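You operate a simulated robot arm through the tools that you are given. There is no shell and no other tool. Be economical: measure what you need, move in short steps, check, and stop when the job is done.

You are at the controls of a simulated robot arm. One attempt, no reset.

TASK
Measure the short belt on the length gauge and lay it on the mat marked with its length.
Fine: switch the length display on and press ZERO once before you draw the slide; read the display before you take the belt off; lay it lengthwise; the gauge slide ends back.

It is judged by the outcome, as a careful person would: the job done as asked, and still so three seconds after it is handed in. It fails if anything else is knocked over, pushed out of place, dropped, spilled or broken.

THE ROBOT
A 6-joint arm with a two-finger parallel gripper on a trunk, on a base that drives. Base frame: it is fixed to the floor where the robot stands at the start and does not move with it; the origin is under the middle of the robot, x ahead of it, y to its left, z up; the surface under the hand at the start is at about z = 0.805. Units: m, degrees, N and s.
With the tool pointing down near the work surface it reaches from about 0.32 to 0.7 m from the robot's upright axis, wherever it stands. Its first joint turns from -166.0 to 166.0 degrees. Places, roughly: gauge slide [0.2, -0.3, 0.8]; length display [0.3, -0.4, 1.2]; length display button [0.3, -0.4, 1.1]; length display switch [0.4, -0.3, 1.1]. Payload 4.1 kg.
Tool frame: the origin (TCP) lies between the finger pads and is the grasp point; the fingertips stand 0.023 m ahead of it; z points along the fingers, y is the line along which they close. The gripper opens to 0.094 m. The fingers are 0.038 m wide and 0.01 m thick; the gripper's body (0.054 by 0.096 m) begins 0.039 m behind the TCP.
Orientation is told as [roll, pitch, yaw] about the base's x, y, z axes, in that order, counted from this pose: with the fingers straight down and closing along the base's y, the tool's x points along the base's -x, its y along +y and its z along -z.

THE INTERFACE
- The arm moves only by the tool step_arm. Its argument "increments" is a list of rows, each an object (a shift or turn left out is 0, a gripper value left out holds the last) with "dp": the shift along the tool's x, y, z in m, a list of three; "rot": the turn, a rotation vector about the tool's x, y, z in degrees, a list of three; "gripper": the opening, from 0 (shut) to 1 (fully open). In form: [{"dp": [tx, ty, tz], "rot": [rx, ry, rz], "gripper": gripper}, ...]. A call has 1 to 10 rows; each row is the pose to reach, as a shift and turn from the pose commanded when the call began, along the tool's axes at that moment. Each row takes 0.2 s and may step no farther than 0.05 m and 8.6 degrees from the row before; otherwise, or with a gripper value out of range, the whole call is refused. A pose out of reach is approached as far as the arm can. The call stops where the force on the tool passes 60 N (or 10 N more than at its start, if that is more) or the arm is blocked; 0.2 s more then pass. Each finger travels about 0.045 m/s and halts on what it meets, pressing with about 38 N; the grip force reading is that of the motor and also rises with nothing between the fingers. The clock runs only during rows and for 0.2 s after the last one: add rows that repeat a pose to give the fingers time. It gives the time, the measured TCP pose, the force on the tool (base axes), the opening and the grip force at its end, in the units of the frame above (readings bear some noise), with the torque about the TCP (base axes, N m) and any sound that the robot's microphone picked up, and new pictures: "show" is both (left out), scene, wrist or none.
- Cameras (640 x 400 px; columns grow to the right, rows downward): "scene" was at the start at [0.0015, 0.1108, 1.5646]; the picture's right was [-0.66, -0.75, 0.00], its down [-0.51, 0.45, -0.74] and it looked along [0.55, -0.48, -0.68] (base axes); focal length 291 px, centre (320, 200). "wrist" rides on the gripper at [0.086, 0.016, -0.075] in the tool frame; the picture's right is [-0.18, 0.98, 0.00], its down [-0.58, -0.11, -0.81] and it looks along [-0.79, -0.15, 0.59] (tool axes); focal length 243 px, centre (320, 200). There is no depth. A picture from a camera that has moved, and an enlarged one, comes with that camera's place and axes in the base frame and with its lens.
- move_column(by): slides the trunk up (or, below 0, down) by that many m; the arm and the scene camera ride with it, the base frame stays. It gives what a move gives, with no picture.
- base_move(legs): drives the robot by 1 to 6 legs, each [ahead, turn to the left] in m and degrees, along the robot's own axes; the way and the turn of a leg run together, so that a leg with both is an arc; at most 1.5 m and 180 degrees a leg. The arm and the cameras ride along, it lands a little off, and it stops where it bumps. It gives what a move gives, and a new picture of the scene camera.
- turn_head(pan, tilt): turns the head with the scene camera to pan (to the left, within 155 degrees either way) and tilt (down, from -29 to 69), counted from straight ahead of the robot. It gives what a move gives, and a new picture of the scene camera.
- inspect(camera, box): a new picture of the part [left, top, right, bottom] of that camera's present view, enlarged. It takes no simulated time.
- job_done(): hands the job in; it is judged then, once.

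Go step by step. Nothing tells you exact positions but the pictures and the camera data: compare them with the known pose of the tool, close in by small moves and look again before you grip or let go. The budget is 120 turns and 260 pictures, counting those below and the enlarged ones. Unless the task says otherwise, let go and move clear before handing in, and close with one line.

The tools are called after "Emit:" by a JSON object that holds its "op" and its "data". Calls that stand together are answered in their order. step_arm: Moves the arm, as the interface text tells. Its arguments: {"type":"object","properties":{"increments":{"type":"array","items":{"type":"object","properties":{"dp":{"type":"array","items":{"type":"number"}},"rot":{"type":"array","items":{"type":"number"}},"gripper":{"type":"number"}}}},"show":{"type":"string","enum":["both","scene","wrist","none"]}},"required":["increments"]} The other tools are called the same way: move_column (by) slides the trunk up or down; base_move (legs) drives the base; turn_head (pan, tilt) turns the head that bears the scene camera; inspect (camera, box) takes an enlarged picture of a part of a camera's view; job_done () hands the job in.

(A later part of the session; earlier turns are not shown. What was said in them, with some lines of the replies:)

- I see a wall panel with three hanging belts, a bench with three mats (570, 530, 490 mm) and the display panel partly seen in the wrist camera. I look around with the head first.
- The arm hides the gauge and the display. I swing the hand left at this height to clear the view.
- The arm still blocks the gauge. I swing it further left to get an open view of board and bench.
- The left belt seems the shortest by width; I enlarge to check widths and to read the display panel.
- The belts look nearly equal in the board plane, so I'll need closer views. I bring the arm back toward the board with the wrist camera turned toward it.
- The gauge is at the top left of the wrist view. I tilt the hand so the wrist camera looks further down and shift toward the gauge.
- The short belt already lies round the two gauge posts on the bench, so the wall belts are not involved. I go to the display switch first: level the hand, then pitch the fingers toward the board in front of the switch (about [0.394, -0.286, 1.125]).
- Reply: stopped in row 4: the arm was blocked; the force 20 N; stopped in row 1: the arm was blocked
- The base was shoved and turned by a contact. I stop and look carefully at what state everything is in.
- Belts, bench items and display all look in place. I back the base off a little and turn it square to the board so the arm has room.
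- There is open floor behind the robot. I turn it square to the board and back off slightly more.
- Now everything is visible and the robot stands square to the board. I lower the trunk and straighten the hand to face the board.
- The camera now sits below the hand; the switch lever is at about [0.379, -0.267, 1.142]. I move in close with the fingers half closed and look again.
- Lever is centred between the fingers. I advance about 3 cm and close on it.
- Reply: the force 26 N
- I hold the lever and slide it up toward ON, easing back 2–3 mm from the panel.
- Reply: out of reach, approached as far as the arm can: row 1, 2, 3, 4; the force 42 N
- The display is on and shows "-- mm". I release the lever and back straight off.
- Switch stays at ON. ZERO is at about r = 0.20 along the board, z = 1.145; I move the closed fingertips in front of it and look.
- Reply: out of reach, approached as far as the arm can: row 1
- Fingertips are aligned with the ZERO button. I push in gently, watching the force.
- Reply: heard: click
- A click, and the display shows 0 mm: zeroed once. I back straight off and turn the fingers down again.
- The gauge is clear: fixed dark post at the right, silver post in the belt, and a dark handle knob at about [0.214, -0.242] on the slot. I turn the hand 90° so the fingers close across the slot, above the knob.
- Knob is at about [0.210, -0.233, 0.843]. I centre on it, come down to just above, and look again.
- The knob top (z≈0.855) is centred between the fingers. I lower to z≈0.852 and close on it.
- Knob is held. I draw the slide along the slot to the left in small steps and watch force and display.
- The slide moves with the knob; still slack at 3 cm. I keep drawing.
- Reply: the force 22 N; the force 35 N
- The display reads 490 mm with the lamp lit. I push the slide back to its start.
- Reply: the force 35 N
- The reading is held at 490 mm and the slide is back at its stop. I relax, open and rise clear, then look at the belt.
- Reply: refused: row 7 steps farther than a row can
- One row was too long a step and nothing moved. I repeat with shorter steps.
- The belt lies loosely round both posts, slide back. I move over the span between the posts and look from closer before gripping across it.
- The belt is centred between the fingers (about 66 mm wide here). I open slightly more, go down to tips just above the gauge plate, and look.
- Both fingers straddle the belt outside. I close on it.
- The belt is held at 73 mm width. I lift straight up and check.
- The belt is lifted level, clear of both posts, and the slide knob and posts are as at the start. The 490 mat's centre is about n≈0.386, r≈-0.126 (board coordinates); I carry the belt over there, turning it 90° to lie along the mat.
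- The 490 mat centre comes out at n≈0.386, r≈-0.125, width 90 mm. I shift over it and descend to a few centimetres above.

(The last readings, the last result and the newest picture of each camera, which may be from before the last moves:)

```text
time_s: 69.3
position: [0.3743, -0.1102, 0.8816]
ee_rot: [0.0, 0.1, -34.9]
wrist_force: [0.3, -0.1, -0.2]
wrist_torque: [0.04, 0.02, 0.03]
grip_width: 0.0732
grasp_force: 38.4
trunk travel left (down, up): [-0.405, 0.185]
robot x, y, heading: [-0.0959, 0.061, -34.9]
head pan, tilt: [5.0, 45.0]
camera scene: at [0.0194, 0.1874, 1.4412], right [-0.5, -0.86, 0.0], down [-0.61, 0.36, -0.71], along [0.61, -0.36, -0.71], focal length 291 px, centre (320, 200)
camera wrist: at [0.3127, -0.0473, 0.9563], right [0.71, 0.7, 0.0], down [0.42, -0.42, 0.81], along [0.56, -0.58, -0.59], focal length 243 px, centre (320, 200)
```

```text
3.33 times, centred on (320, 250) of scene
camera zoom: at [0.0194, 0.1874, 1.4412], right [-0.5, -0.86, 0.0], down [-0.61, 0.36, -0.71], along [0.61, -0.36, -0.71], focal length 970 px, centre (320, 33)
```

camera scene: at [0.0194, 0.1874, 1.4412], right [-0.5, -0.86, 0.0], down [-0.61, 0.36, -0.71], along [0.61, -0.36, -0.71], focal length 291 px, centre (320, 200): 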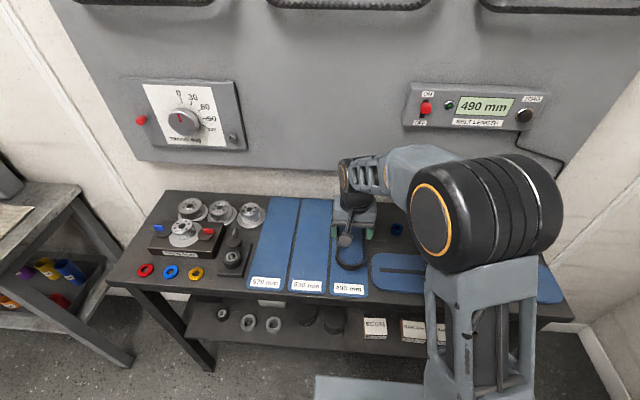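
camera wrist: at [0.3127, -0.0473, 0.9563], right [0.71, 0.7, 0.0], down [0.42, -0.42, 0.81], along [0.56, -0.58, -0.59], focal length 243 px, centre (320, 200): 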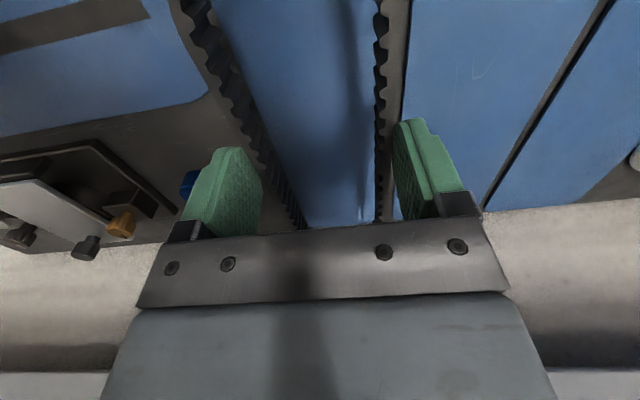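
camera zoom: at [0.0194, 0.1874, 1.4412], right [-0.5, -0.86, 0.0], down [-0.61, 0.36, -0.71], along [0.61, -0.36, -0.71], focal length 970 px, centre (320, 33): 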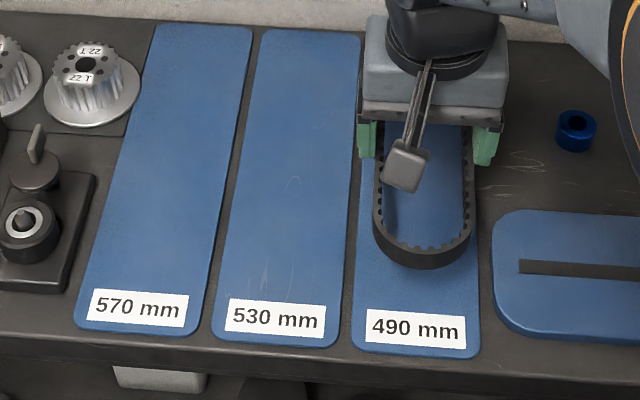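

The belt is centred over the 490 mat and parallel to it. I lower slowly until it touches.

Emit:
{"op": "step_arm", "data": {"increments": [{"dp": [0, 0, 0.015], "gripper": 0.5}, {"dp": [0, 0, 0.03]}, {"dp": [0, 0, 0.035]}, {"dp": [0, 0, 0.039]}, {"dp": [0, 0, 0.039]}], "show": "wrist"}}

Emit:
{"op": "inspect", "data": {"camera": "scene", "box": [300, 190, 400, 310]}}

```text
time_s: 70.5
position: [0.3739, -0.1084, 0.8454]
ee_rot: [0.0, 0.1, -35.0]
wrist_force: [-0.3, 0.3, 0.0]
wrist_torque: [0.01, 0.04, 0.0]
grip_width: 0.0733
grasp_force: 38.2
trunk travel left (down, up): [-0.405, 0.185]
robot x, y, heading: [-0.0943, 0.0561, -35.3]
head pan, tilt: [5.0, 45.0]
camera wrist: at [0.3116, -0.0473, 0.9196], right [0.71, 0.7, 0.0], down [0.42, -0.42, 0.81], along [0.56, -0.58, -0.59], focal length 243 px, centre (320, 200)
```

wrist: 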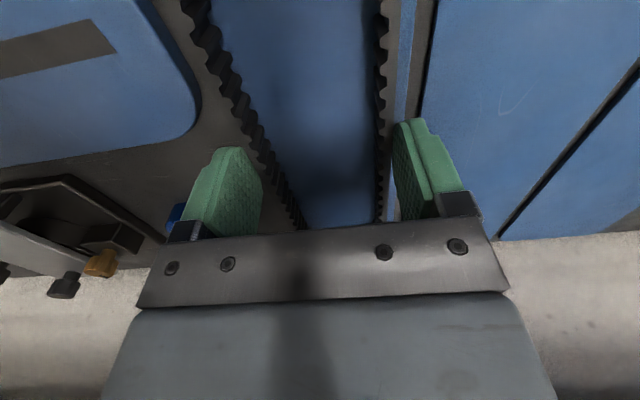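

```text
3.33 times, centred on (350, 250) of scene
camera zoom: at [0.0192, 0.1874, 1.4412], right [-0.5, -0.86, 0.0], down [-0.61, 0.36, -0.71], along [0.61, -0.36, -0.71], focal length 970 px, centre (220, 33)
```

zoom: 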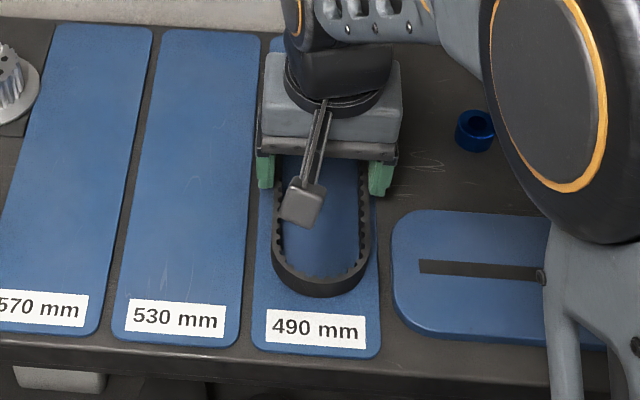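

Emit:
{"op": "step_arm", "data": {"increments": [{"dp": [0, 0, 0.003], "gripper": 0.5}, {"dp": [0, 0, 0.005]}, {"dp": [0, 0, 0.007]}, {"dp": [0, 0, 0.009]}], "show": "none"}}

```text
time_s: 71.5
position: [0.3744, -0.1095, 0.8424]
ee_rot: [0.1, -0.3, -35.0]
wrist_force: [-5.0, 5.8, 44.6]
wrist_torque: [0.43, 0.82, 0.1]
grip_width: 0.0727
grasp_force: 38.1
trunk travel left (down, up): [-0.405, 0.185]
robot x, y, heading: [-0.0971, 0.0606, -35.2]
head pan, tilt: [5.0, 45.0]
```

The belt is on the mat. I ease the pressure off, open the fingers and rise.

Emit:
{"op": "step_arm", "data": {"increments": [{"dp": [0, 0, -0.0055], "gripper": 0.5}, {"dp": [0, 0, -0.0055], "gripper": 0.9}, {"dp": [0, 0, -0.0055], "gripper": 0.9}, {"dp": [0, 0, -0.0055], "gripper": 0.9}, {"dp": [0, 0, -0.02], "gripper": 0.9}, {"dp": [0, 0, -0.06], "gripper": 0.9}, {"dp": [0, 0, -0.1], "gripper": 0.9}, {"dp": [0.03, 0, -0.13], "gripper": 0.9}, {"dp": [0.07, 0, -0.15], "gripper": 0.9}], "show": "both"}}

Emit:
{"op": "inspect", "data": {"camera": "scene", "box": [300, 190, 400, 310]}}

```text
time_s: 73.5
position: [0.3175, -0.0726, 0.9927]
ee_rot: [-0.1, 0.1, -35.0]
wrist_force: [-1.2, 0.4, -0.9]
wrist_torque: [0.0, -0.01, -0.01]
grip_width: 0.0845
grasp_force: 0.0
trunk travel left (down, up): [-0.405, 0.185]
robot x, y, heading: [-0.0946, 0.0607, -35.3]
head pan, tilt: [5.0, 45.0]
camera scene: at [0.0189, 0.1875, 1.4411], right [-0.5, -0.86, 0.0], down [-0.61, 0.36, -0.71], along [0.61, -0.36, -0.71], focal length 291 px, centre (320, 200)
camera wrist: at [0.2566, -0.0104, 1.0669], right [0.71, 0.7, 0.0], down [0.41, -0.42, 0.81], along [0.56, -0.58, -0.59], focal length 243 px, centre (320, 200)
```

scene: 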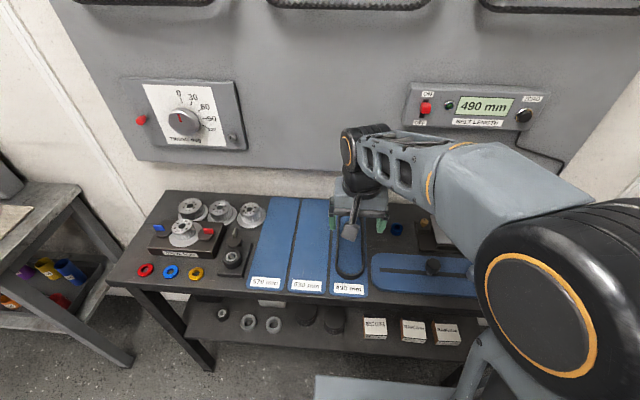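
wrist: 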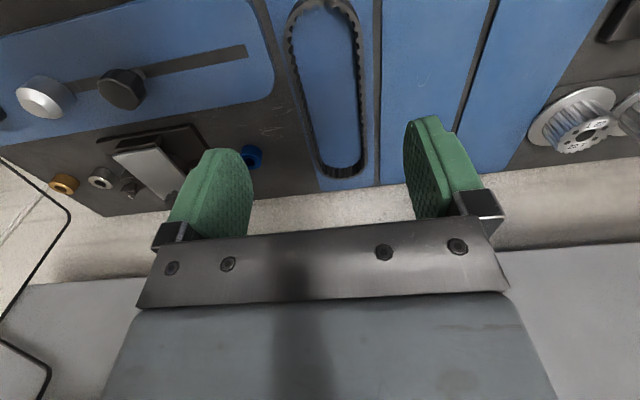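

```text
3.33 times, centred on (350, 250) of scene
camera zoom: at [0.0189, 0.1875, 1.4411], right [-0.5, -0.86, 0.0], down [-0.61, 0.36, -0.71], along [0.61, -0.36, -0.71], focal length 970 px, centre (220, 33)
```

zoom: 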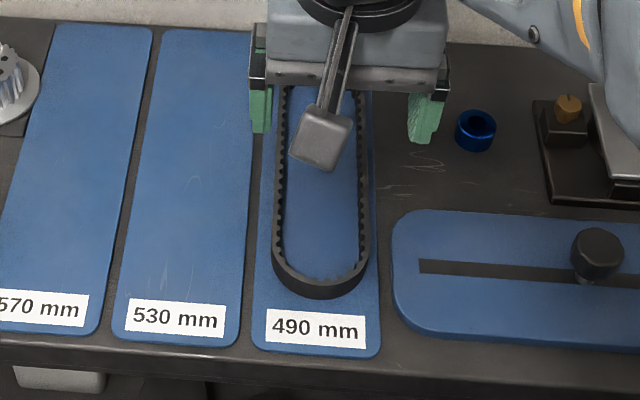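

The belt lies lengthwise, within the 490 mat. I raise the hand clear for a final overview.

Emit:
{"op": "step_arm", "data": {"increments": [{"dp": [0.01, -0.02, -0.04]}, {"dp": [0.02, -0.06, -0.06]}, {"dp": [0.03, -0.1, -0.08]}, {"dp": [0.03, -0.14, -0.09]}, {"dp": [0.03, -0.18, -0.09]}, {"dp": [0.03, -0.22, -0.09]}, {"dp": [0.03, -0.26, -0.09]}], "show": "both"}}

Emit:
{"op": "inspect", "data": {"camera": "scene", "box": [240, 180, 560, 380]}}

```text
time_s: 75.1
position: [0.1457, -0.2656, 1.0809]
ee_rot: [0.0, 0.0, -35.0]
wrist_force: [0.7, -0.3, 0.6]
wrist_torque: [-0.01, 0.0, -0.02]
grip_width: 0.0844
grasp_force: 0.1
trunk travel left (down, up): [-0.405, 0.185]
robot x, y, heading: [-0.0953, 0.0546, -35.3]
head pan, tilt: [5.0, 45.0]
camera scene: at [0.019, 0.1873, 1.4412], right [-0.5, -0.86, 0.0], down [-0.61, 0.36, -0.71], along [0.61, -0.36, -0.71], focal length 291 px, centre (320, 200)
camera wrist: at [0.0837, -0.2037, 1.1552], right [0.71, 0.7, 0.0], down [0.42, -0.42, 0.81], along [0.56, -0.58, -0.59], focal length 243 px, centre (320, 200)
```

scene: 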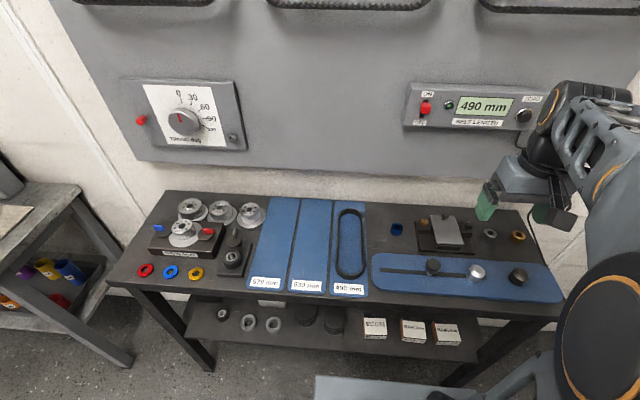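
wrist: 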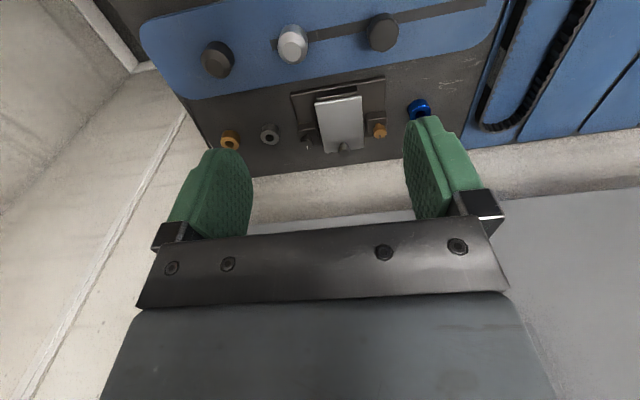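

```text
2.00 times, centred on (400, 280) of scene
camera zoom: at [0.019, 0.1873, 1.4412], right [-0.5, -0.86, 0.0], down [-0.61, 0.36, -0.71], along [0.61, -0.36, -0.71], focal length 582 px, centre (160, 40)
```

zoom: 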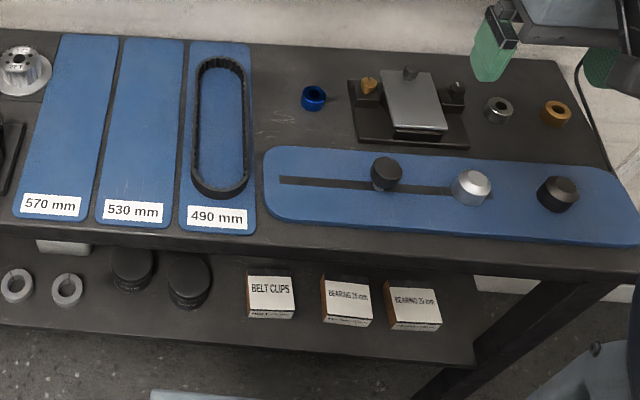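

Everything is in order: the belt lies lengthwise on the 490 mm mat, the slide is back at its stop, the display holds 490 mm, and nothing else looks moved. I hand the job in.

Emit:
{"op": "job_done", "data": {}}

```text
The job is handed in.
```

The short belt measured 490 mm and lies lengthwise on the 490 mm mat, with the gauge slide back at its stop. Early on the arm was blocked and the robot's own base was shoved, but I saw nothing on the bench or wall displaced.
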